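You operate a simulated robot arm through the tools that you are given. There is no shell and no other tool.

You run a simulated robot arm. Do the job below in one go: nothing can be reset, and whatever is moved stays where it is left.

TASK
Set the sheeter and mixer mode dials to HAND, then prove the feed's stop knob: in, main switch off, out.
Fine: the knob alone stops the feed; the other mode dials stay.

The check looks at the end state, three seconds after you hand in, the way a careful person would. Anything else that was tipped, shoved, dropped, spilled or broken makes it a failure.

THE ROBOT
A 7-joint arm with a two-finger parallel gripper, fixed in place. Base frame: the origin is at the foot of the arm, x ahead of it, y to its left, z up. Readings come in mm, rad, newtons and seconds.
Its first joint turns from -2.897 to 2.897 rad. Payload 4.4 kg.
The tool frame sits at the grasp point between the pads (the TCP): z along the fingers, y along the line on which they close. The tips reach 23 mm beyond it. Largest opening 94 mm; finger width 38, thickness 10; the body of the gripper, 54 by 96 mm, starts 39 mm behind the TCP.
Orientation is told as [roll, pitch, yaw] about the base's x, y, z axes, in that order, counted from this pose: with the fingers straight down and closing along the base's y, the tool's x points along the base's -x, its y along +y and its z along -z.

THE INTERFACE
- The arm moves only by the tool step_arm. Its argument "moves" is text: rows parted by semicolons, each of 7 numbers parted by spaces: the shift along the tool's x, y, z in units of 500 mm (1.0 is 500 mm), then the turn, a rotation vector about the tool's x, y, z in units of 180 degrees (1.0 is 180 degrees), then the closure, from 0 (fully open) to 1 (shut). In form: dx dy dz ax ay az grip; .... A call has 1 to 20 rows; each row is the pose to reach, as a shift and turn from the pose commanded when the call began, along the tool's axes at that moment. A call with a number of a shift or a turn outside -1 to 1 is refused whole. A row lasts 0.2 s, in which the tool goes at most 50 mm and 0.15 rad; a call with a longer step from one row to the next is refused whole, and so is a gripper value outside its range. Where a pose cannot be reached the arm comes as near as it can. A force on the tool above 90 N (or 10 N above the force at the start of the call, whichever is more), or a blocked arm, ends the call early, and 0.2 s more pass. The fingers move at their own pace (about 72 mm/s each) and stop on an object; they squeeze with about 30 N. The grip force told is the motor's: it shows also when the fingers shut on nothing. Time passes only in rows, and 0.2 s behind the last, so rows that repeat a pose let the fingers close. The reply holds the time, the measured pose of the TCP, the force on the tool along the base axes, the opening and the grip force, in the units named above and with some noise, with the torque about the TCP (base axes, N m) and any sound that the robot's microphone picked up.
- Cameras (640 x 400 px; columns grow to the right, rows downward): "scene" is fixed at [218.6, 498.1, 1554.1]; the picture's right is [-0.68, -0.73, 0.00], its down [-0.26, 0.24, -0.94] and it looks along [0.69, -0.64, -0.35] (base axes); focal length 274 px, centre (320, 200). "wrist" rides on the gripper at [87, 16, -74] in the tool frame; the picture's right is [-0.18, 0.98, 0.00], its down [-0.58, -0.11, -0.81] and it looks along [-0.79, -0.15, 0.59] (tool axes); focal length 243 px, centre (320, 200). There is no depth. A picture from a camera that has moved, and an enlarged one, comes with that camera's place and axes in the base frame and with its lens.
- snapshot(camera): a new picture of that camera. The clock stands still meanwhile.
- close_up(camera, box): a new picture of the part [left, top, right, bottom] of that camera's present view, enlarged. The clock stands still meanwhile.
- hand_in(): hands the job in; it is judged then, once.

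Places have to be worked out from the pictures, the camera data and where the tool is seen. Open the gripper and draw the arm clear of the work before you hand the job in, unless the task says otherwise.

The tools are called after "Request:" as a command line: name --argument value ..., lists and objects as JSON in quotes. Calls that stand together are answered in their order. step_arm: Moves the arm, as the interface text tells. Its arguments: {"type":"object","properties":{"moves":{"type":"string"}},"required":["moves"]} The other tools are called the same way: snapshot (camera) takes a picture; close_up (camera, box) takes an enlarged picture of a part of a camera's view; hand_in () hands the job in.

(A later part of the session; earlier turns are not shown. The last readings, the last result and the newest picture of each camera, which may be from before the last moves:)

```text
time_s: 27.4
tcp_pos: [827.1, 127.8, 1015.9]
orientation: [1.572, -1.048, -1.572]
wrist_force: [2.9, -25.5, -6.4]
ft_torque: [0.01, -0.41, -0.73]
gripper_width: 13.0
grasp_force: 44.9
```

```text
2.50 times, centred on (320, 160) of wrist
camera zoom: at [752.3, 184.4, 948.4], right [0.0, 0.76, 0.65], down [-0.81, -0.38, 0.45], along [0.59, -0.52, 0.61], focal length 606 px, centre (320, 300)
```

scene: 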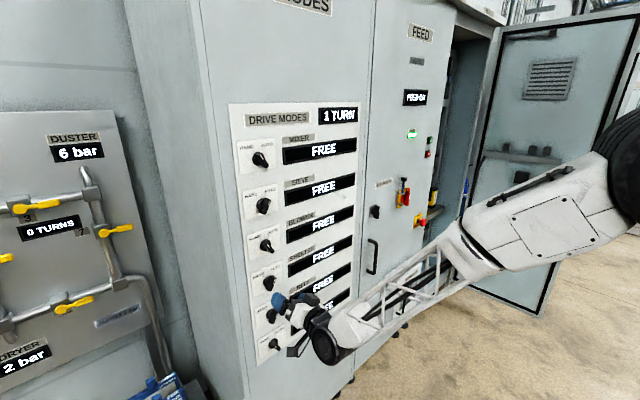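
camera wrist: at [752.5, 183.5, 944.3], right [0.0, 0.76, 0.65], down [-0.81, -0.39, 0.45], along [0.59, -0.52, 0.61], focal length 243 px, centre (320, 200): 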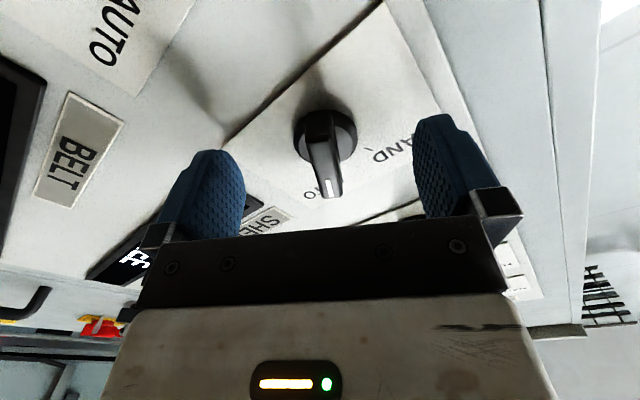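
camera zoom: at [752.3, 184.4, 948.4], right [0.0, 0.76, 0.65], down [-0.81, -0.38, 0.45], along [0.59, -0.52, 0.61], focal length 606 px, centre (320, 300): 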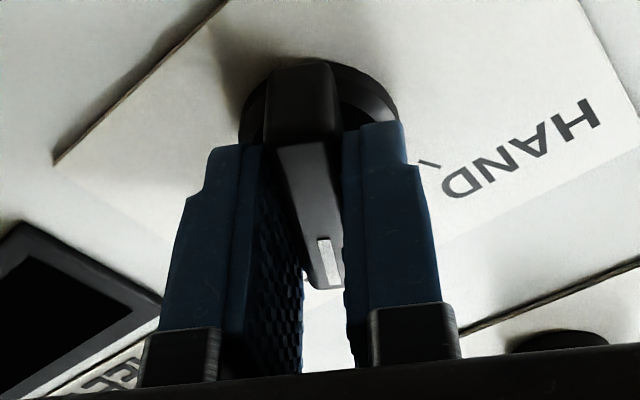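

Bar is gripped (13.0 mm). I'll turn −60° to HAND, nudging the axis ~2 mm down to the estimated true centre to reduce side load.

Request:
step_arm --moves "0.0016 -0.0011 0 0 0 -0.0417 1; 0.0032 -0.0022 0 0 0 -0.0833 1; 0.0032 -0.0022 0 0 0 -0.125 1; 0.0032 -0.0022 0 0 0 -0.1667 1; 0.0032 -0.0022 0 0 0 -0.2083 1; 0.0032 -0.0022 0 0 0 -0.25 1; 0.0032 -0.0022 0 0 0 -0.2917 1; 0.0032 -0.0022 0 0 0 -0.3333 1; 0.0032 -0.0022 0 0 0 -0.3333 1"

Request:
close_up --camera "scene" --box '[225, 95, 375, 195]'

```text
time_s: 29.4
tcp_pos: [827.9, 127.8, 1015.3]
orientation: [-1.572, -1.045, 1.574]
wrist_force: [-7.9, -9.1, 9.6]
ft_torque: [0.11, -0.16, -0.27]
gripper_width: 13.1
grasp_force: 45.0
```

```text
4.00 times, centred on (300, 145) of scene
camera zoom: at [218.6, 498.1, 1554.1], right [-0.68, -0.73, 0.0], down [-0.26, 0.24, -0.94], along [0.69, -0.64, -0.35], focal length 1097 px, centre (400, 420)
```

zoom: 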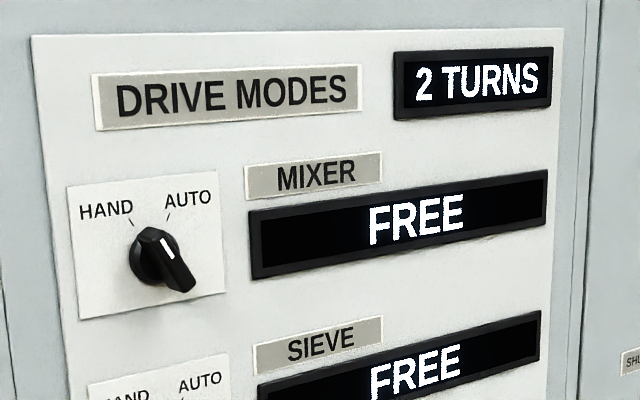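

The counter shows 2 TURNS and side load is low. I'll open and back straight out, then verify all dials.

Request:
step_arm --moves "0 0 0 0 0 0 0.3; 0 0 0 0 0 0 0; 0 0 0 0 0 0 0; 0 0 -0.08 0 0 0 0; 0 0 -0.16 0 0 0 0; 0 0 -0.24 0 0 0 0; 0 0 -0.32 0 0 0 0; 0 0 -0.4 0 0 0 0; 0 0 -0.4 0 0 0 0"

Request:
snapshot --camera "scene"

Request:
close_up --camera "scene" --box '[225, 120, 305, 240]'

Request:
close_up --camera "scene" --box '[225, 225, 325, 365]'

```text
time_s: 31.4
tcp_pos: [625.3, 127.3, 1014.6]
orientation: [-1.57, -1.046, 1.572]
wrist_force: [0.4, -0.5, -0.5]
ft_torque: [0.0, 0.01, 0.03]
gripper_width: 94.1
grasp_force: 0.0
```

```text
taken
```

scene: 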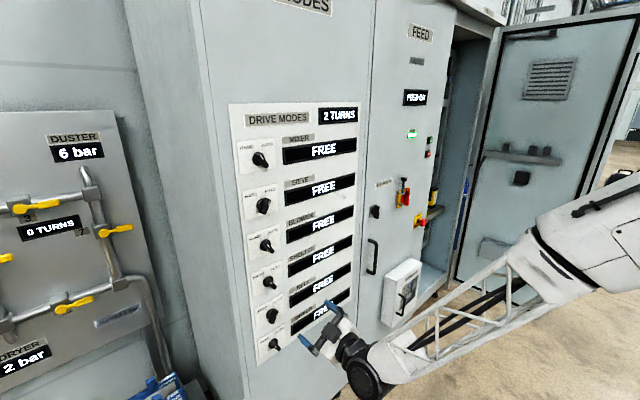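

```text
3.33 times, centred on (265, 180) of scene
camera zoom: at [218.6, 498.1, 1554.1], right [-0.68, -0.73, 0.0], down [-0.26, 0.24, -0.94], along [0.69, -0.64, -0.35], focal length 914 px, centre (503, 267)
```

zoom: 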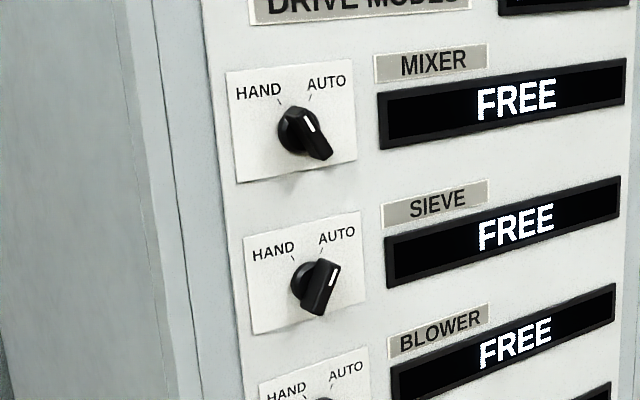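

```text
2.86 times, centred on (275, 295) of scene
camera zoom: at [218.6, 498.1, 1554.1], right [-0.68, -0.73, 0.0], down [-0.26, 0.24, -0.94], along [0.69, -0.64, -0.35], focal length 784 px, centre (449, -71)
```

zoom: 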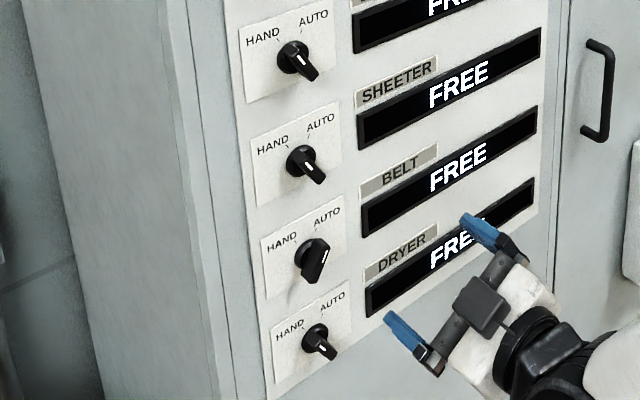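

Mixer and sheeter are on HAND; sieve/belt still AUTO and blower/dryer still HAND as at the start. Now to the feed: I estimate the stop knob head at about (829,-831,923) and the main-switch handle centre near (843,-654,1093). I'll swing right, levelling the roll.

Request:
step_arm --moves "0.0433 -0.0664 -0.0186 0 0 0.0238 0; 0.0866 -0.1328 -0.0371 0 0 0.0476 0; 0.1299 -0.1992 -0.0557 0 0 0.0714 0; 0.1731 -0.2656 -0.0743 0 0 0.0952 0; 0.2164 -0.332 -0.0929 0 0 0.119 0; 0.2597 -0.3984 -0.1114 0 0 0.1429 0; 0.303 -0.4648 -0.13 0 0 0.1667 0; 0.303 -0.4648 -0.13 0 0 0.1667 0"

```text
time_s: 33.2
tcp_pos: [560.4, -150.3, 1000.7]
orientation: [2.435, -1.572, -2.435]
wrist_force: [0.2, -0.7, 0.1]
ft_torque: [0.01, 0.01, -0.01]
gripper_width: 94.0
grasp_force: 0.1
```

Next, continue right to about (600,-450,1000), yawing outward −0.5 rad.

Request:
step_arm --moves "0 -0.075 0.01 0.0199 0 0 0; 0 -0.15 0.02 0.0398 0 0 0; 0 -0.225 0.03 0.0596 0 0 0; 0 -0.3 0.04 0.0795 0 0 0; 0 -0.375 0.05 0.0994 0 0 0; 0 -0.45 0.06 0.1193 0 0 0; 0 -0.525 0.07 0.1391 0 0 0; 0 -0.6 0.08 0.159 0 0 0; 0 -0.6 0.08 0.159 0 0 0"

Request:
snapshot --camera "wrist"

Request:
snapshot --camera "scene"

```text
time_s: 35.2
tcp_pos: [603.0, -449.0, 1000.8]
orientation: [-2.383, -1.572, 1.883]
wrist_force: [-0.2, 0.8, -0.1]
ft_torque: [0.03, 0.01, -0.02]
gripper_width: 93.9
grasp_force: 0.1
```

```text
taken
camera wrist: at [546.3, -399.8, 914.9], right [0.47, 0.86, 0.18], down [-0.76, 0.29, 0.58], along [0.45, -0.41, 0.79], focal length 243 px, centre (320, 200)
```

wrist: 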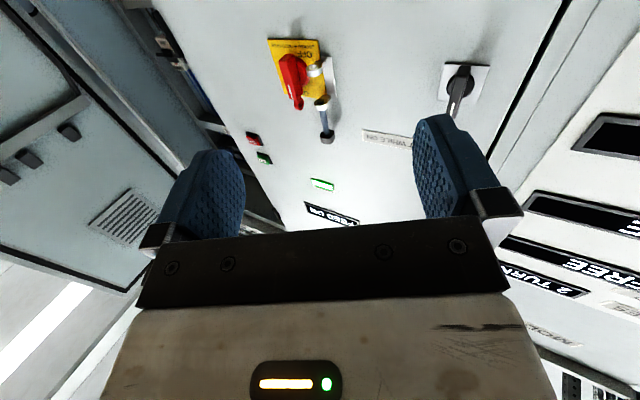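

```text
taken
```

scene: 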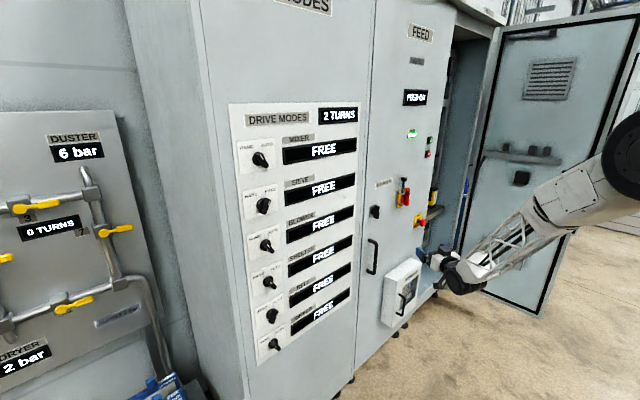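

This gives a nice low-angle view of the main switch; I'll enlarge it.

Request:
close_up --camera "wrist" --box '[250, 30, 360, 150]'

```text
3.33 times, centred on (305, 90) of wrist
camera zoom: at [546.3, -399.8, 914.9], right [0.47, 0.86, 0.18], down [-0.76, 0.29, 0.58], along [0.45, -0.41, 0.79], focal length 809 px, centre (370, 567)
```

zoom: 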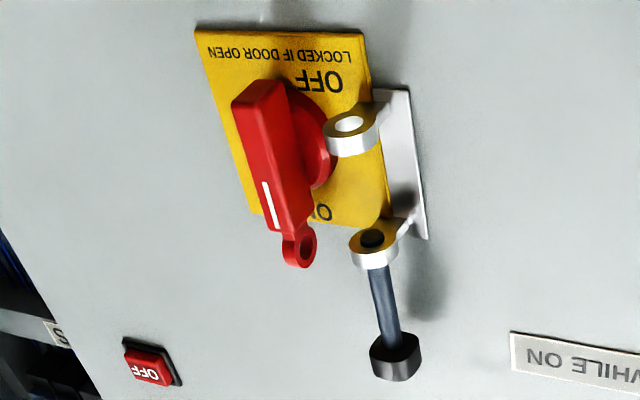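

The pin sits only in the upper lug and OFF is to the left, i.e. a 90° counter-clockwise turn with the eye passing between the lugs. First the stop knob: moving to a pre-hover near (690,-690,930).

Request:
step_arm --moves "0.0203 -0.0485 0.0548 0.0045 0 0 0; 0.0406 -0.097 0.1097 0.0091 0 0 0; 0.0609 -0.1455 0.1645 0.0136 0 0 0; 0.0811 -0.1941 0.2193 0.0182 0 0 0; 0.1014 -0.2426 0.2741 0.0227 0 0 0; 0.1217 -0.2911 0.329 0.0273 0 0 0; 0.142 -0.3396 0.3838 0.0318 0 0 0; 0.142 -0.3396 0.3838 0.0318 0 0 0"

Request:
snapshot --camera "wrist"

Request:
snapshot --camera "scene"

```text
time_s: 37.0
tcp_pos: [688.3, -690.7, 929.9]
orientation: [-2.292, -1.57, 1.692]
wrist_force: [0.0, 0.9, -0.3]
ft_torque: [0.01, 0.0, 0.01]
gripper_width: 93.7
grasp_force: 0.1
```

```text
taken
camera wrist: at [636.6, -636.2, 842.8], right [0.55, 0.81, 0.18], down [-0.73, 0.36, 0.58], along [0.41, -0.46, 0.79], focal length 243 px, centre (320, 200)
```

wrist: 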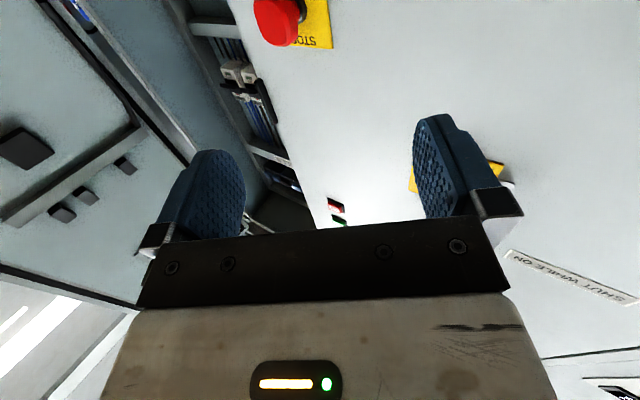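

```text
taken
```

scene: 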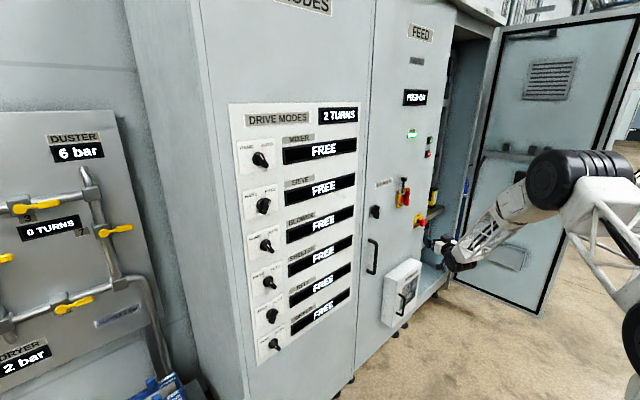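

Reached. The knob is at the top of the wrist view; I'll enlarge to triangulate it.

Request:
close_up --camera "wrist" --box '[230, 0, 350, 70]'

Request:
close_up --camera "scene" --box '[385, 170, 445, 240]'

```text
5.33 times, centred on (290, 35) of wrist
camera zoom: at [636.6, -636.2, 842.8], right [0.55, 0.81, 0.18], down [-0.73, 0.36, 0.58], along [0.41, -0.46, 0.79], focal length 1294 px, centre (480, 1080)
```

zoom: 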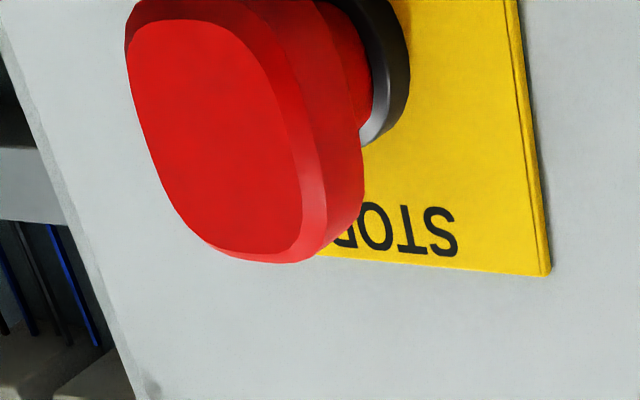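

```text
5.71 times, centred on (415, 205) of scene
camera zoom: at [218.6, 498.1, 1554.1], right [-0.68, -0.73, 0.0], down [-0.26, 0.24, -0.94], along [0.69, -0.64, -0.35], focal length 1567 px, centre (-223, 171)
```

zoom: 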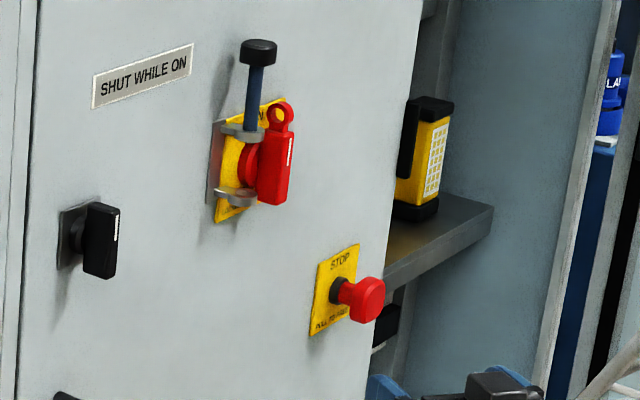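

The knob's front face is at about (829,-841,918). I'll shut the fingers and bring the tips to ~12–15 mm in front of its centre.

Request:
step_arm --moves "0.0044 -0.0225 0.0663 0 0 0 1; 0.0088 -0.045 0.1326 0 0 0 1; 0.0132 -0.0675 0.1988 0 0 0 1; 0.0176 -0.09 0.2651 0 0 0 1; 0.022 -0.1125 0.3314 0 0 0 1; 0.022 -0.1125 0.3314 0 0 0 1"

Request:
snapshot --camera "wrist"

Request:
close_up --camera "scene" --box '[385, 180, 455, 250]'

```text
time_s: 38.4
tcp_pos: [793.3, -830.6, 918.2]
orientation: [-2.408, -1.569, 1.81]
wrist_force: [-0.5, -0.8, -0.3]
ft_torque: [-0.03, 0.0, -0.01]
gripper_width: 0.0
grasp_force: 29.4
```

```text
taken
camera wrist: at [741.0, -777.3, 832.2], right [0.55, 0.81, 0.18], down [-0.73, 0.36, 0.58], along [0.41, -0.46, 0.79], focal length 243 px, centre (320, 200)
```

wrist: 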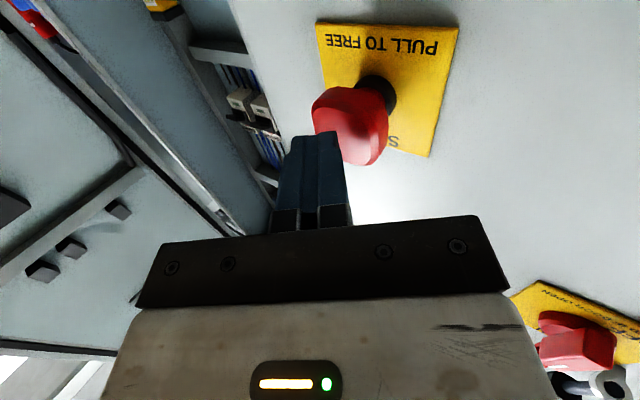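

```text
5.71 times, centred on (420, 215) of scene
camera zoom: at [218.6, 498.1, 1554.1], right [-0.68, -0.73, 0.0], down [-0.26, 0.24, -0.94], along [0.69, -0.64, -0.35], focal length 1567 px, centre (-251, 114)
```

zoom: 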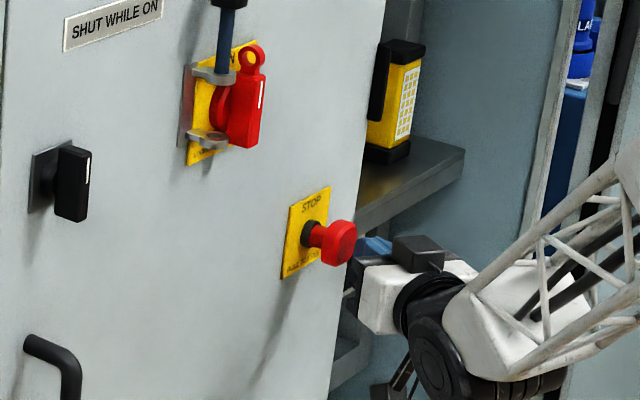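

The plate says "PULL TO FREE". Tips look just in front of the knob; I'll check the alignment enlarged before pushing.

Request:
close_up --camera "wrist" --box '[260, 50, 440, 190]'

```text
2.86 times, centred on (350, 120) of wrist
camera zoom: at [741.0, -777.3, 832.2], right [0.55, 0.81, 0.18], down [-0.73, 0.36, 0.58], along [0.41, -0.46, 0.79], focal length 693 px, centre (234, 429)
```

zoom: 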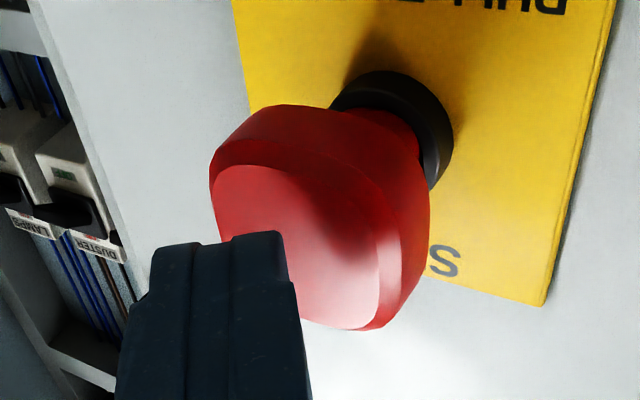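

Face centre is at about (828,-841,920) and the tips are in line. I'll push straight along base +x in small steps.

Request:
step_arm --moves "0 0.009 0.0132 0 0 0 1; 0 0.01355 0.0198 0 0 0 1; 0 0.0181 0.0264 0 0 0 1; 0 0.0203 0.0297 0 0 0 1"

Request:
close_up --camera "scene" --box '[380, 20, 450, 170]'

Request:
close_up --camera "wrist" --box '[260, 50, 440, 190]'

```text
time_s: 39.4
tcp_pos: [809.1, -831.4, 917.6]
orientation: [1.282, -1.569, -1.882]
wrist_force: [-78.3, 35.9, 13.0]
ft_torque: [-0.05, -0.26, 0.48]
gripper_width: 0.1
grasp_force: 30.3
```

```text
2.67 times, centred on (415, 95) of scene
camera zoom: at [218.6, 498.1, 1554.1], right [-0.68, -0.73, 0.0], down [-0.26, 0.24, -0.94], along [0.69, -0.64, -0.35], focal length 731 px, centre (67, 480)
```

zoom: 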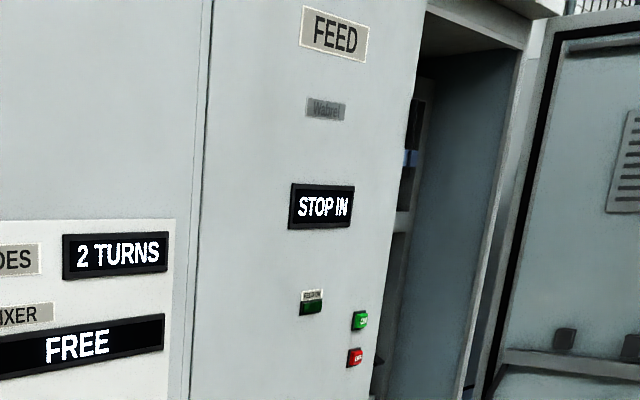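

```text
2.86 times, centred on (350, 120) of wrist
camera zoom: at [757.3, -776.2, 831.5], right [0.56, 0.81, 0.18], down [-0.73, 0.37, 0.58], along [0.4, -0.46, 0.79], focal length 693 px, centre (234, 429)
```

zoom: 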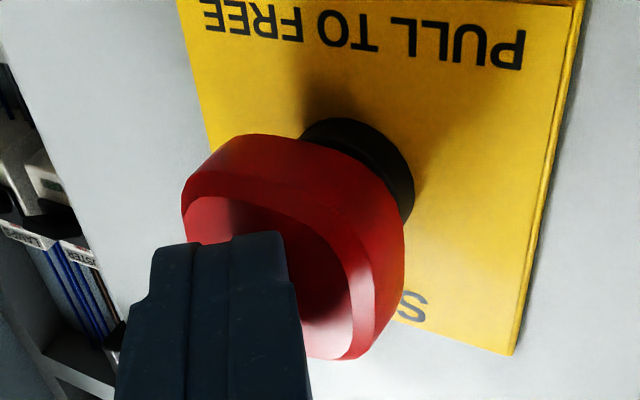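

Display reads STOP IN and the feed lamp is out: the knob alone stopped the feed. I'll withdraw straight back (−x) and check that it stays latched.

Request:
step_arm --moves "0 -0.0226 -0.033 0 0 0 1; 0 -0.0565 -0.0825 0 0 0 1; 0 -0.1016 -0.1486 0 0 0 1; 0 -0.1355 -0.1981 0 0 0 1; 0 -0.1355 -0.1981 0 0 0 1"

Request:
snapshot --camera "scene"

Request:
snapshot --camera "wrist"

Request:
close_up --camera "scene" --box '[385, 80, 445, 240]'

```text
time_s: 40.6
tcp_pos: [692.8, -831.2, 917.6]
orientation: [-2.596, -1.57, 1.996]
wrist_force: [0.3, 0.8, 0.0]
ft_torque: [-0.02, -0.01, -0.01]
gripper_width: 0.2
grasp_force: 29.1
```

```text
taken
```

scene: 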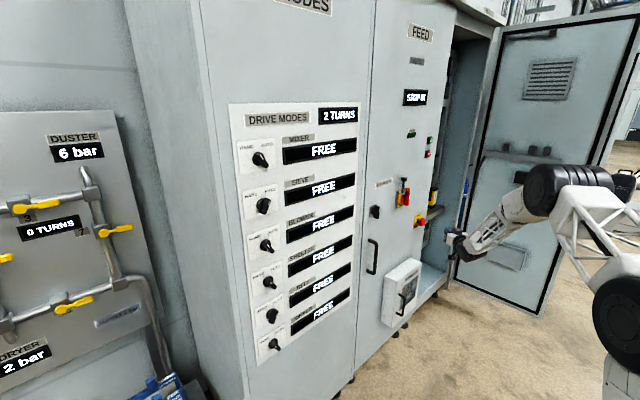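

```text
taken
camera wrist: at [640.6, -776.1, 831.6], right [0.55, 0.81, 0.18], down [-0.73, 0.36, 0.58], along [0.4, -0.46, 0.79], focal length 243 px, centre (320, 200)
```

wrist: 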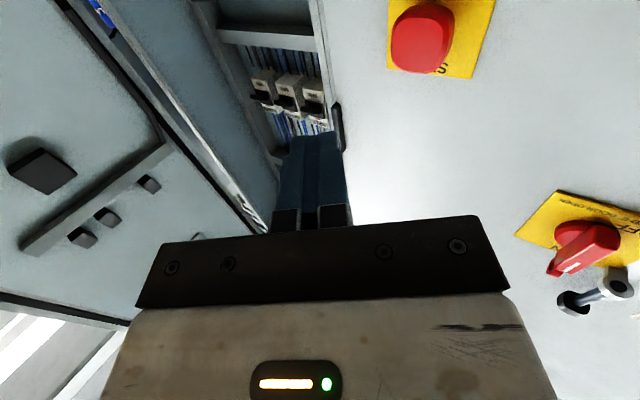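

```text
2.50 times, centred on (415, 160) of scene
camera zoom: at [218.6, 498.1, 1554.1], right [-0.68, -0.73, 0.0], down [-0.26, 0.24, -0.94], along [0.69, -0.64, -0.35], focal length 686 px, centre (82, 300)
```

zoom: 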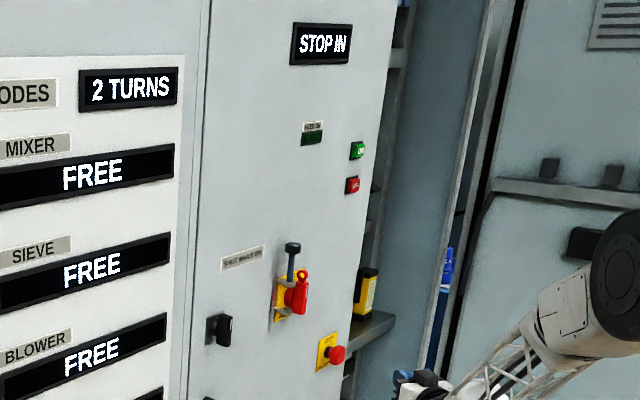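

The knob stays latched in with STOP IN showing. Now for the main switch: I'll move up/left to about (640,-640,1100) and turn the tool square to the panel, fingers open for a clear view.

Request:
step_arm --moves "-0.052 0.0365 -0.0433 -0.0273 0 0 0.5; -0.104 0.073 -0.0866 -0.0546 0 0 0; -0.156 0.1095 -0.1299 -0.0819 0 0 0; -0.208 0.1459 -0.1732 -0.1091 0 0 0; -0.26 0.1824 -0.2165 -0.1364 0 0 0; -0.312 0.2189 -0.2598 -0.1637 0 0 0; -0.364 0.2554 -0.3031 -0.191 0 0 0; -0.364 0.2554 -0.3031 -0.191 0 0 0"

Request:
snapshot --camera "wrist"

Request:
snapshot --camera "scene"

```text
time_s: 42.4
tcp_pos: [641.3, -637.6, 1099.7]
orientation: [-1.568, -1.571, 1.57]
wrist_force: [-0.1, -0.6, -0.3]
ft_torque: [-0.03, -0.01, 0.03]
gripper_width: 93.9
grasp_force: 0.2
```

```text
taken
camera wrist: at [567.2, -621.9, 1013.1], right [0.0, 0.98, 0.18], down [-0.81, -0.11, 0.58], along [0.59, -0.15, 0.79], focal length 243 px, centre (320, 200)
```

wrist: 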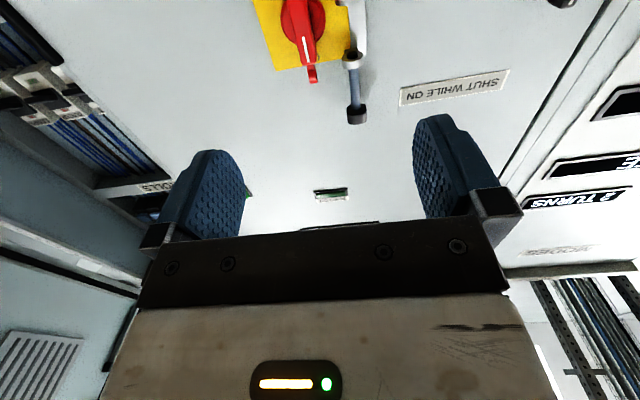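

```text
taken
```

scene: 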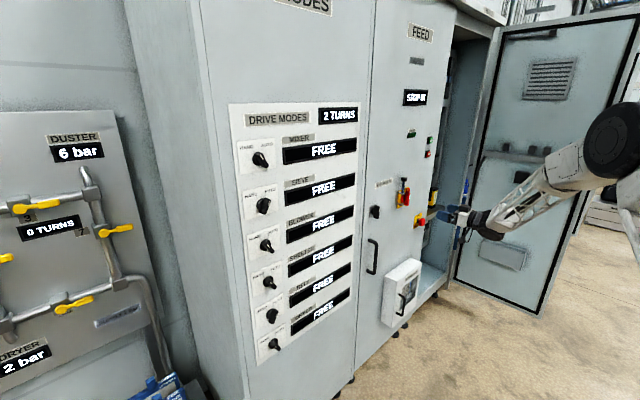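

Square-on pose achieved here. I'll move closer (to x≈726) for a precise look at the handle, lugs and pin.

Request:
step_arm --moves "0.003 -0.005 0.06 0 0 0 0; 0.006 -0.01 0.12 0 0 0 0; 0.01 -0.016 0.17 0 0 0 0; 0.01 -0.016 0.17 0 0 0 0"

Request:
snapshot --camera "wrist"

Request:
close_up --camera "wrist" --box '[240, 0, 420, 130]'

```text
time_s: 43.4
tcp_pos: [726.5, -646.5, 1095.5]
orientation: [-2.144, -1.57, 2.147]
wrist_force: [0.1, 0.3, 0.1]
ft_torque: [0.0, 0.01, 0.01]
gripper_width: 93.8
grasp_force: 0.0
```

```text
taken
camera wrist: at [650.7, -630.9, 1008.4], right [0.0, 0.98, 0.18], down [-0.81, -0.11, 0.58], along [0.59, -0.15, 0.79], focal length 243 px, centre (320, 200)
```

wrist: 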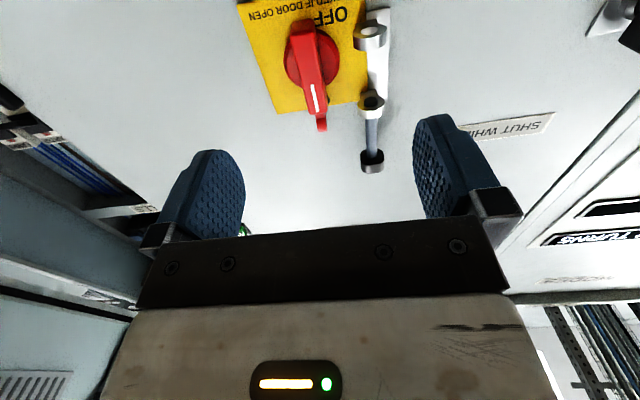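

```text
3.08 times, centred on (330, 65) of wrist
camera zoom: at [650.7, -630.9, 1008.4], right [0.0, 0.98, 0.18], down [-0.81, -0.11, 0.58], along [0.59, -0.15, 0.79], focal length 746 px, centre (289, 615)
```

zoom: 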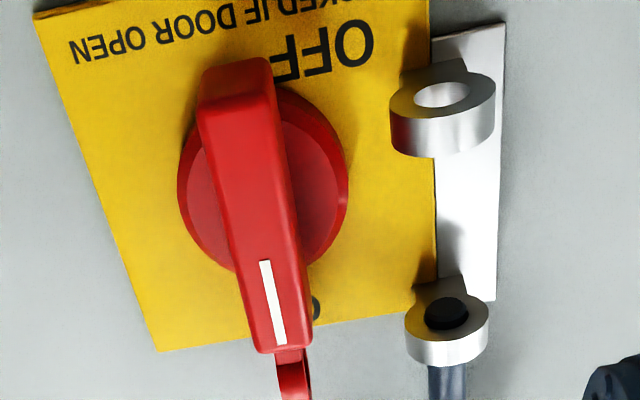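

Clear view: pivot at about (y −654, z 1101), bar front x≈830, 56 mm long; lugs at y≈−609 (z 1081–1089 and 1135–1144). The plan is to grip the bar and roll −90°; first I'll test here in free space that the wrist can roll that far.

Request:
step_arm --moves "0 0 0 0 0 -0.045 0; 0 0 0 0 0 -0.09 0; 0 0 0 0 0 -0.135 0; 0 0 0 0 0 -0.18 0; 0 0 0 0 0 -0.225 0; 0 0 0 0 0 -0.27 0; 0 0 0 0 0 -0.315 0; 0 0 0 0 0 -0.36 0; 0 0 0 0 0 -0.405 0; 0 0 0 0 0 -0.45 0; 0 0 0 0 0 -0.495 0; 0 0 0 0 0 -0.515 0; 0 0 0 0 0 -0.515 0"

Request:
snapshot --camera "wrist"

```text
time_s: 46.2
tcp_pos: [725.6, -647.0, 1095.5]
orientation: [-1.569, 0.049, 1.57]
wrist_force: [0.0, -0.2, 0.4]
ft_torque: [0.01, -0.02, -0.02]
gripper_width: 94.0
grasp_force: 0.0
```

```text
taken
camera wrist: at [649.8, -735.4, 1083.6], right [0.0, 0.14, -0.99], down [-0.81, 0.58, 0.08], along [0.59, 0.8, 0.11], focal length 243 px, centre (320, 200)
```

wrist: 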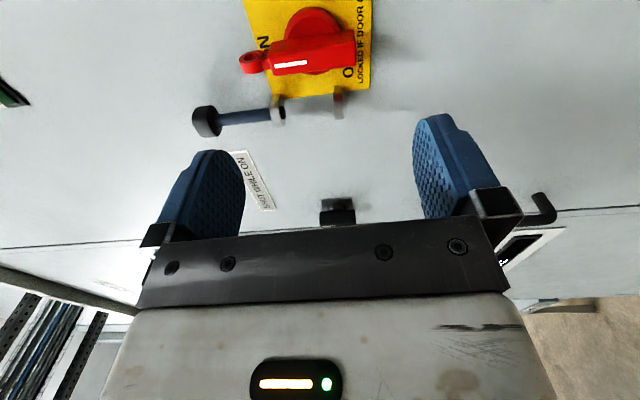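

The roll is reachable, and this side view is useful. I'll enlarge it to check depths of the bar, disc, lugs and pin.

Request:
close_up --camera "wrist" --box '[180, 0, 390, 140]'

```text
2.86 times, centred on (285, 70) of wrist
camera zoom: at [649.8, -735.4, 1083.6], right [0.0, 0.14, -0.99], down [-0.81, 0.58, 0.08], along [0.59, 0.8, 0.11], focal length 693 px, centre (420, 571)
```

zoom: 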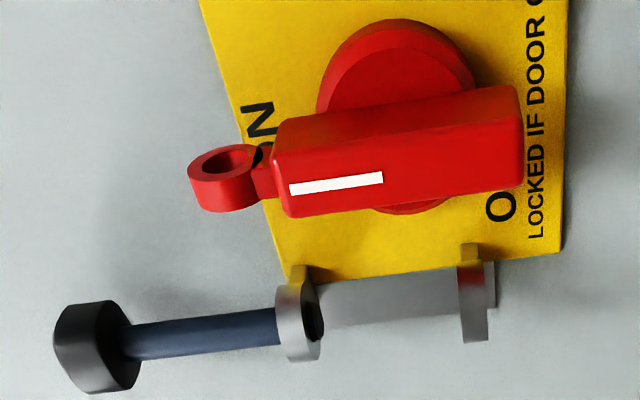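

Everything agrees: the eye (R≈45 mm) swings down to the left to sit between the lugs. I'll roll back to 0°, narrow the fingers to ~36 mm opening, and come to x≈780 in line with the pivot.

Request:
step_arm --moves "0.0014 -0.0007 0.009 0 0 0.043 0.3; 0.0027 -0.0014 0.018 0 0 0.086 0.617; 0.0041 -0.002 0.027 0 0 0.129 0.617; 0.0055 -0.0027 0.036 0 0 0.172 0.617; 0.0068 -0.0034 0.045 0 0 0.215 0.617; 0.0082 -0.0041 0.054 0 0 0.258 0.617; 0.0096 -0.0048 0.064 0 0 0.301 0.617; 0.0109 -0.0055 0.073 0 0 0.344 0.617; 0.0123 -0.0062 0.082 0 0 0.387 0.617; 0.0137 -0.0068 0.091 0 0 0.43 0.617; 0.015 -0.0075 0.1 0 0 0.473 0.617; 0.0164 -0.0082 0.1088 0 0 0.515 0.617; 0.0164 -0.0082 0.1088 0 0 0.515 0.617"

Request:
snapshot --camera "wrist"

Request:
close_up --camera "wrist" --box '[230, 30, 410, 170]'

```text
time_s: 49.0
tcp_pos: [778.3, -656.1, 1100.6]
orientation: [1.805, -1.57, -1.805]
wrist_force: [0.2, -0.6, 0.4]
ft_torque: [0.04, -0.03, -0.01]
gripper_width: 36.2
grasp_force: 0.1
```

```text
taken
camera wrist: at [704.6, -639.4, 1013.7], right [0.0, 0.98, 0.18], down [-0.81, -0.11, 0.58], along [0.59, -0.15, 0.79], focal length 243 px, centre (320, 200)
```

wrist: 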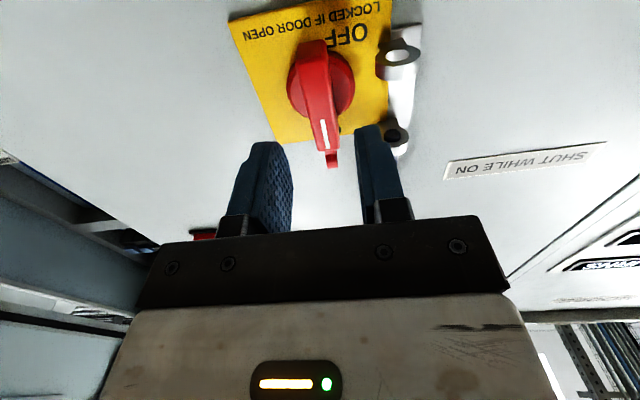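

```text
2.86 times, centred on (320, 100) of wrist
camera zoom: at [704.6, -639.4, 1013.7], right [0.0, 0.98, 0.18], down [-0.81, -0.11, 0.58], along [0.59, -0.15, 0.79], focal length 693 px, centre (320, 486)
```

zoom: 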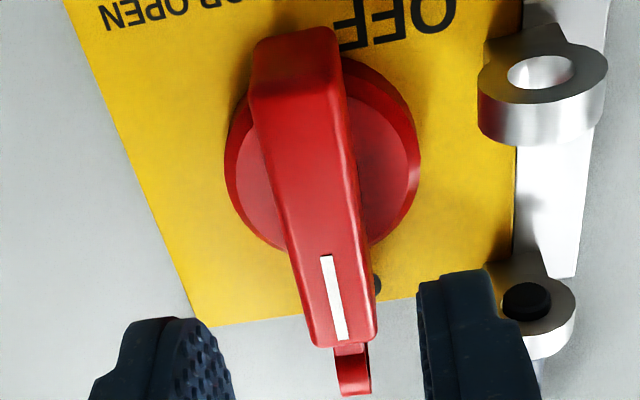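

Bar is centred within ~1.5 mm; disc front is ≈855 so tips may go to 845. Advancing 44 mm with the narrow opening (left finger clears the lugs by ~6 mm).

Request:
step_arm --moves "0.001 0.0012 0.03 0 0 0 0.617; 0.002 0.0024 0.06 0 0 0 0.617; 0.002 0.0024 0.0874 0 0 0 0.617; 0.002 0.0024 0.0874 0 0 0 0.617"

Request:
close_up --camera "wrist" --box '[220, 60, 420, 220]'

Request:
close_up --camera "scene" --box '[370, 150, 440, 220]'

```text
time_s: 50.0
tcp_pos: [823.3, -652.5, 1098.8]
orientation: [-1.609, -1.571, 1.614]
wrist_force: [-0.9, -0.4, 0.4]
ft_torque: [-0.02, 0.0, 0.02]
gripper_width: 35.9
grasp_force: 0.1
```

```text
2.50 times, centred on (320, 140) of wrist
camera zoom: at [749.0, -638.3, 1012.4], right [0.0, 0.98, 0.18], down [-0.81, -0.11, 0.58], along [0.59, -0.15, 0.79], focal length 606 px, centre (320, 350)
```

zoom: 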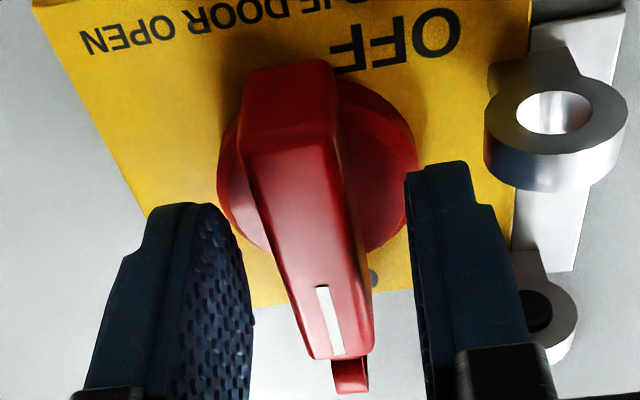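

```text
5.71 times, centred on (405, 185) of scene
camera zoom: at [218.6, 498.1, 1554.1], right [-0.68, -0.73, 0.0], down [-0.26, 0.24, -0.94], along [0.69, -0.64, -0.35], focal length 1567 px, centre (-166, 286)
```

zoom: 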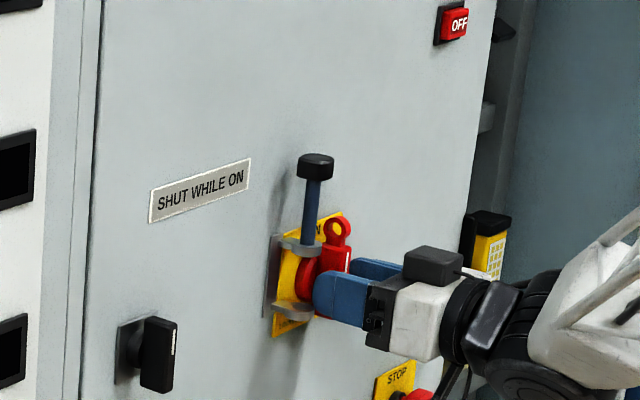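

Fingers straddle the bar with no contact on the lugs. Closing on the handle.

Request:
step_arm --moves "0 0 0 0 0 0 1; 0 0 0 0 0 0 1; 0 0 0 0 0 0 1; 0 0 0 0 0 0 1"

Request:
close_up --camera "wrist" --box '[220, 60, 420, 220]'

```text
time_s: 51.0
tcp_pos: [822.8, -654.1, 1099.0]
orientation: [-1.893, -1.571, 1.895]
wrist_force: [2.0, -13.4, 0.3]
ft_torque: [0.01, 0.23, -0.32]
gripper_width: 16.9
grasp_force: 44.7
```

```text
2.50 times, centred on (320, 140) of wrist
camera zoom: at [748.6, -638.8, 1012.4], right [0.0, 0.98, 0.18], down [-0.81, -0.11, 0.58], along [0.59, -0.15, 0.79], focal length 606 px, centre (320, 350)
```

zoom: 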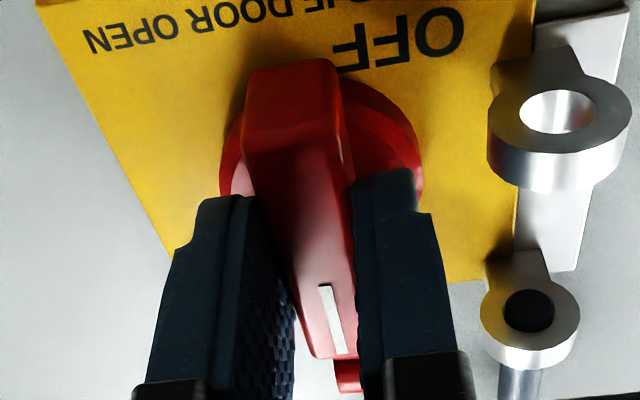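

Gripped at 16.9 mm with little load. I'll turn the first 30° counter-clockwise and check the resistance.

Request:
step_arm --moves "0 -0.001 0 0 0 -0.0417 1; 0 -0.002 0 0 0 -0.0833 1; 0 -0.002 0 0 0 -0.125 1; 0 -0.002 0 0 0 -0.1667 1"

Request:
close_up --camera "scene" --box '[370, 150, 440, 220]'

```text
time_s: 52.0
tcp_pos: [822.7, -655.5, 1099.1]
orientation: [-1.57, -1.046, 1.574]
wrist_force: [3.9, -13.8, -3.1]
ft_torque: [0.08, -1.12, 0.42]
gripper_width: 16.8
grasp_force: 45.4
```

```text
5.71 times, centred on (405, 185) of scene
camera zoom: at [218.6, 498.1, 1554.1], right [-0.68, -0.73, 0.0], down [-0.26, 0.24, -0.94], along [0.69, -0.64, -0.35], focal length 1567 px, centre (-166, 286)
```

zoom: 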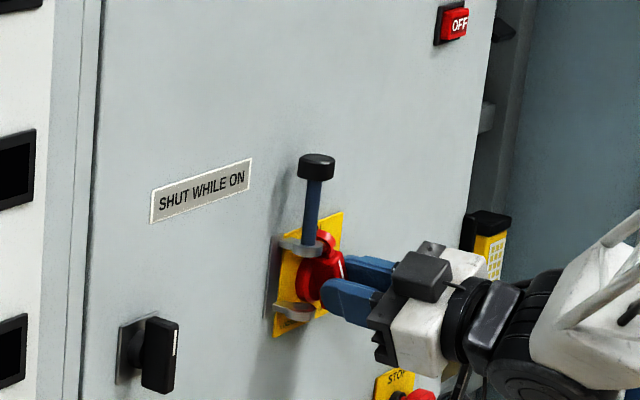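

It turns freely with low force. Continuing another 30°.

Request:
step_arm --moves "0 0 0 0 0 -0.0417 1; 0 0 0 0 0 -0.0833 1; 0 0 0 0 0 -0.125 1; 0 0 0 0 0 -0.1667 1"

Request:
close_up --camera "scene" --box '[370, 80, 440, 220]'

```text
time_s: 53.0
tcp_pos: [822.8, -655.4, 1099.9]
orientation: [-1.572, -0.519, 1.571]
wrist_force: [6.8, -29.4, -0.4]
ft_torque: [0.02, -0.51, 0.61]
gripper_width: 16.7
grasp_force: 45.4
```

```text
2.86 times, centred on (405, 150) of scene
camera zoom: at [218.6, 498.1, 1554.1], right [-0.68, -0.73, 0.0], down [-0.26, 0.24, -0.94], along [0.69, -0.64, -0.35], focal length 784 px, centre (77, 343)
```

zoom: 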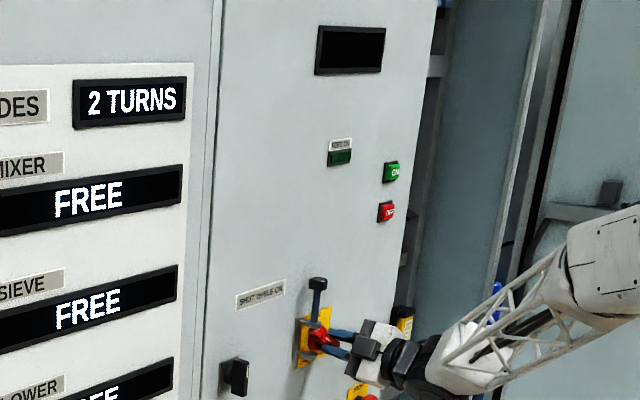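

The feed display has gone dark, so power is already cut; I'll finish the last 30° to the OFF position.

Request:
step_arm --moves "0 0 0 0 0 -0.0417 1; 0 0 0 0 0 -0.0833 1; 0 0 0 0 0 -0.125 1; 0 0 0 0 0 -0.1667 1; 0 0 0 0 0 -0.1667 1"

Request:
close_up --camera "scene" --box '[370, 80, 440, 220]'

Request:
close_up --camera "wrist" --box '[200, 30, 440, 220]'

```text
time_s: 54.2
tcp_pos: [822.4, -655.6, 1099.4]
orientation: [-1.573, 0.005, 1.573]
wrist_force: [1.9, -37.5, 10.9]
ft_torque: [0.47, -0.06, -0.94]
gripper_width: 16.6
grasp_force: 44.9
```

```text
2.86 times, centred on (405, 150) of scene
camera zoom: at [218.6, 498.1, 1554.1], right [-0.68, -0.73, 0.0], down [-0.26, 0.24, -0.94], along [0.69, -0.64, -0.35], focal length 784 px, centre (77, 343)
```

zoom: 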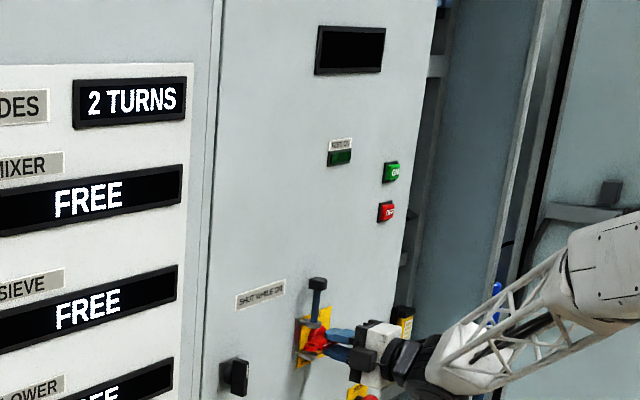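

```text
2.11 times, centred on (320, 125) of wrist
camera zoom: at [748.5, -742.7, 1084.1], right [0.0, 0.18, -0.98], down [-0.81, 0.58, 0.11], along [0.59, 0.79, 0.15], focal length 511 px, centre (320, 358)
```

zoom: 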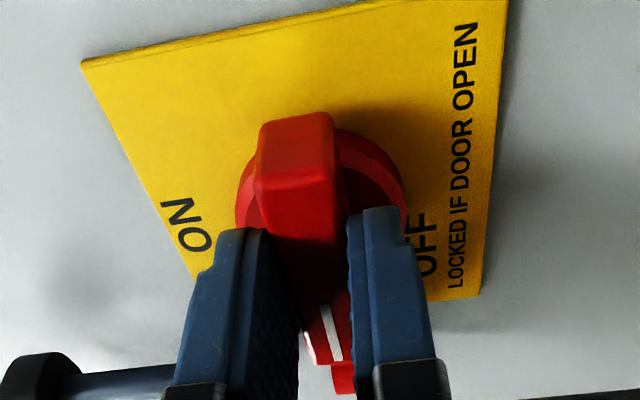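

Handle is at 90° (pointing left), display dark. I'll open the fingers only to 36 mm and back straight out.

Request:
step_arm --moves "0 0 0 0 0 0 0.65; 0 0 0 0 0 0 0.65; 0 0 0 0 0 0 0.65; 0 0 -0.04 0 0 0 0.65; 0 0 -0.1 0 0 0 0.65; 0 0 -0.18 0 0 0 0.65; 0 0 -0.26 0 0 0 0.3; 0 0 -0.26 0 0 0 0"

Request:
snapshot --camera "wrist"

Request:
close_up --camera "scene" --box '[370, 150, 440, 240]'

Request:
close_up --camera "wrist" --box '[200, 0, 440, 150]'

```text
time_s: 56.0
tcp_pos: [693.4, -656.2, 1100.0]
orientation: [-1.571, 0.002, 1.573]
wrist_force: [-0.4, 0.0, -0.4]
ft_torque: [-0.03, 0.02, 0.03]
gripper_width: 94.1
grasp_force: 0.1
```

```text
taken
camera wrist: at [618.0, -741.7, 1082.8], right [0.0, 0.18, -0.98], down [-0.81, 0.58, 0.11], along [0.59, 0.79, 0.15], focal length 243 px, centre (320, 200)
```

wrist: 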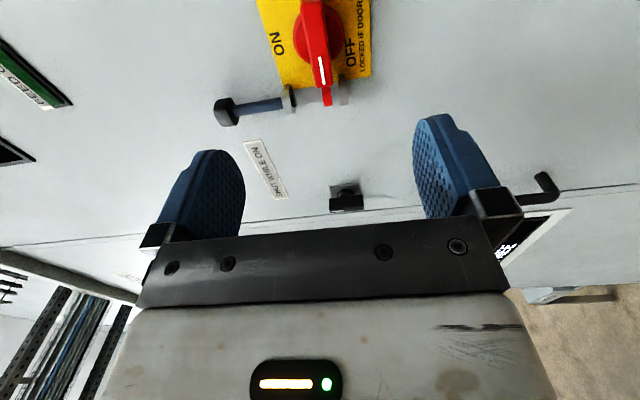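

```text
4.44 times, centred on (405, 195) of scene
camera zoom: at [218.6, 498.1, 1554.1], right [-0.68, -0.73, 0.0], down [-0.26, 0.24, -0.94], along [0.69, -0.64, -0.35], focal length 1219 px, centre (-58, 222)
```

zoom: 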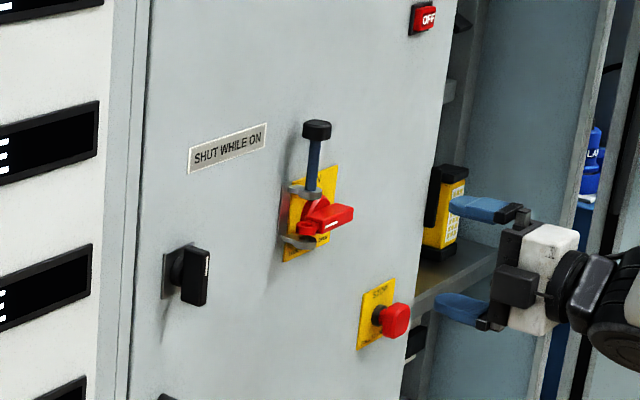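

```text
2.67 times, centred on (320, 75) of wrist
camera zoom: at [618.0, -741.7, 1082.8], right [0.0, 0.18, -0.98], down [-0.81, 0.58, 0.11], along [0.59, 0.79, 0.15], focal length 647 px, centre (320, 533)
```

zoom: 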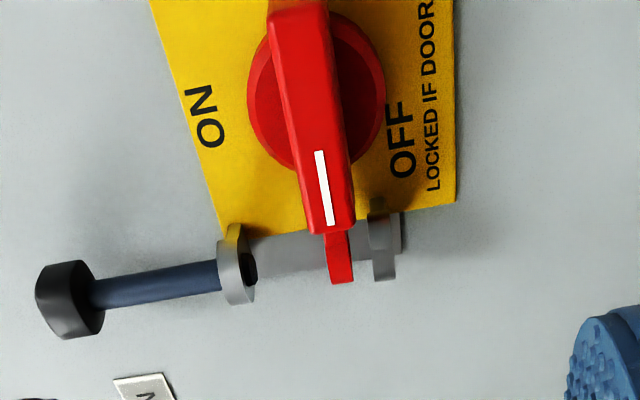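

Main switch is on OFF (eye between the lugs, pin untouched, display dark). Now to free the knob: with the fingers closing vertically I'll go to a hover ~110 mm off the knob with yaw −0.5.

Request:
step_arm --moves "0.0437 0.0603 0.016 0 0.0265 0 0; 0.0873 0.1207 0.032 0 0.053 0 0; 0.131 0.181 0.048 0 0.0795 0 0; 0.1747 0.2413 0.064 0 0.106 0 0; 0.2183 0.3017 0.08 0 0.1325 0 0; 0.262 0.362 0.096 0 0.159 0 0; 0.262 0.362 0.096 0 0.159 0 0"

Request:
snapshot --camera "wrist"

Request:
snapshot --camera "scene"

```text
time_s: 57.6
tcp_pos: [740.1, -785.1, 918.1]
orientation: [-1.573, -0.001, 1.072]
wrist_force: [-0.2, -0.2, 0.5]
ft_torque: [-0.03, 0.01, 0.0]
gripper_width: 94.1
grasp_force: 0.1
```

```text
taken
camera wrist: at [633.4, -826.6, 901.3], right [0.09, 0.16, -0.98], down [-0.43, 0.9, 0.11], along [0.9, 0.41, 0.15], focal length 243 px, centre (320, 200)
```

wrist: 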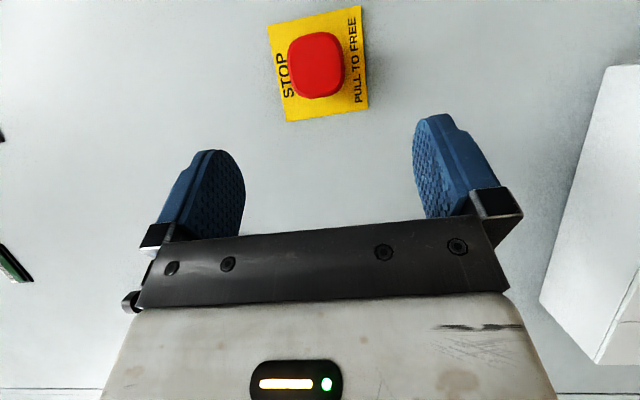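

```text
taken
```

scene: 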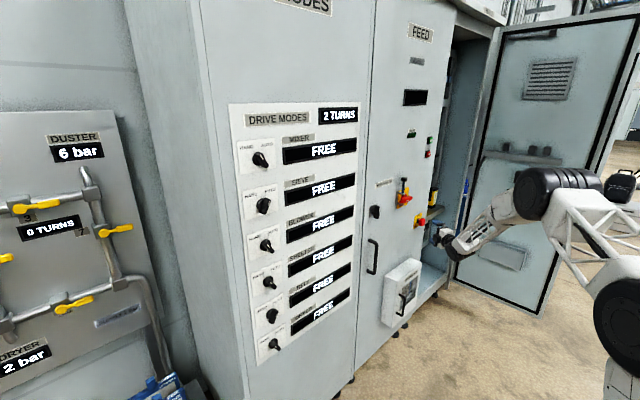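

The knob front is at about (836,-841,920), slightly pushed in as expected. I'll advance with the fingers above and below it, first 70 mm, then check.

Request:
step_arm --moves "0.0034 -0.0017 0.07 0 0 0 0; 0.0068 -0.0034 0.14 0 0 0 0; 0.0068 -0.0034 0.14 0 0 0 0"

Request:
snapshot --camera "wrist"

Request:
close_up --camera "scene" --box '[385, 180, 455, 250]'

```text
time_s: 58.4
tcp_pos: [801.5, -822.3, 918.8]
orientation: [-1.571, 0.002, 1.072]
wrist_force: [-0.7, 0.2, -0.5]
ft_torque: [-0.01, 0.03, -0.01]
gripper_width: 94.0
grasp_force: 0.0
```

```text
taken
camera wrist: at [695.4, -863.3, 902.8], right [0.09, 0.16, -0.98], down [-0.43, 0.9, 0.11], along [0.9, 0.41, 0.15], focal length 243 px, centre (320, 200)
```

wrist: 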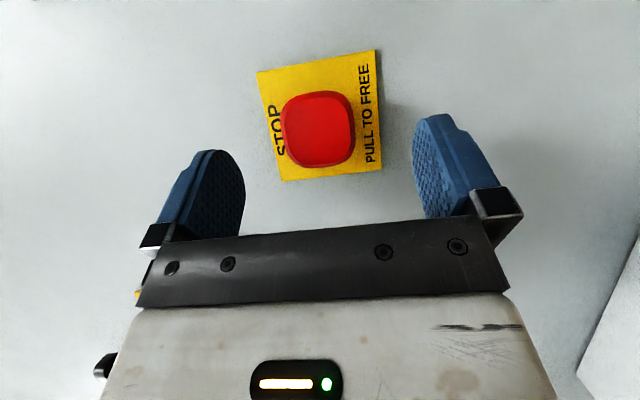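

```text
5.71 times, centred on (420, 215) of scene
camera zoom: at [218.6, 498.1, 1554.1], right [-0.68, -0.73, 0.0], down [-0.26, 0.24, -0.94], along [0.69, -0.64, -0.35], focal length 1567 px, centre (-251, 114)
```

zoom: 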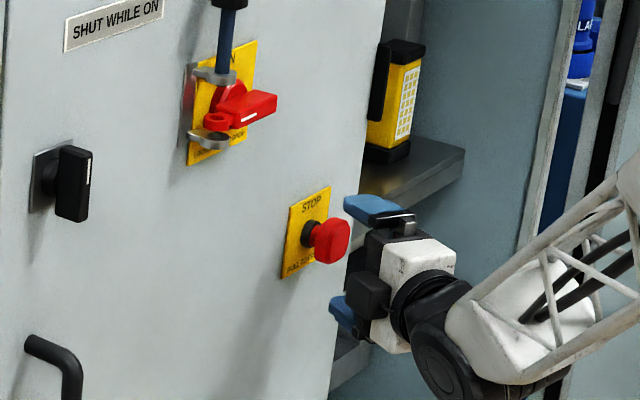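

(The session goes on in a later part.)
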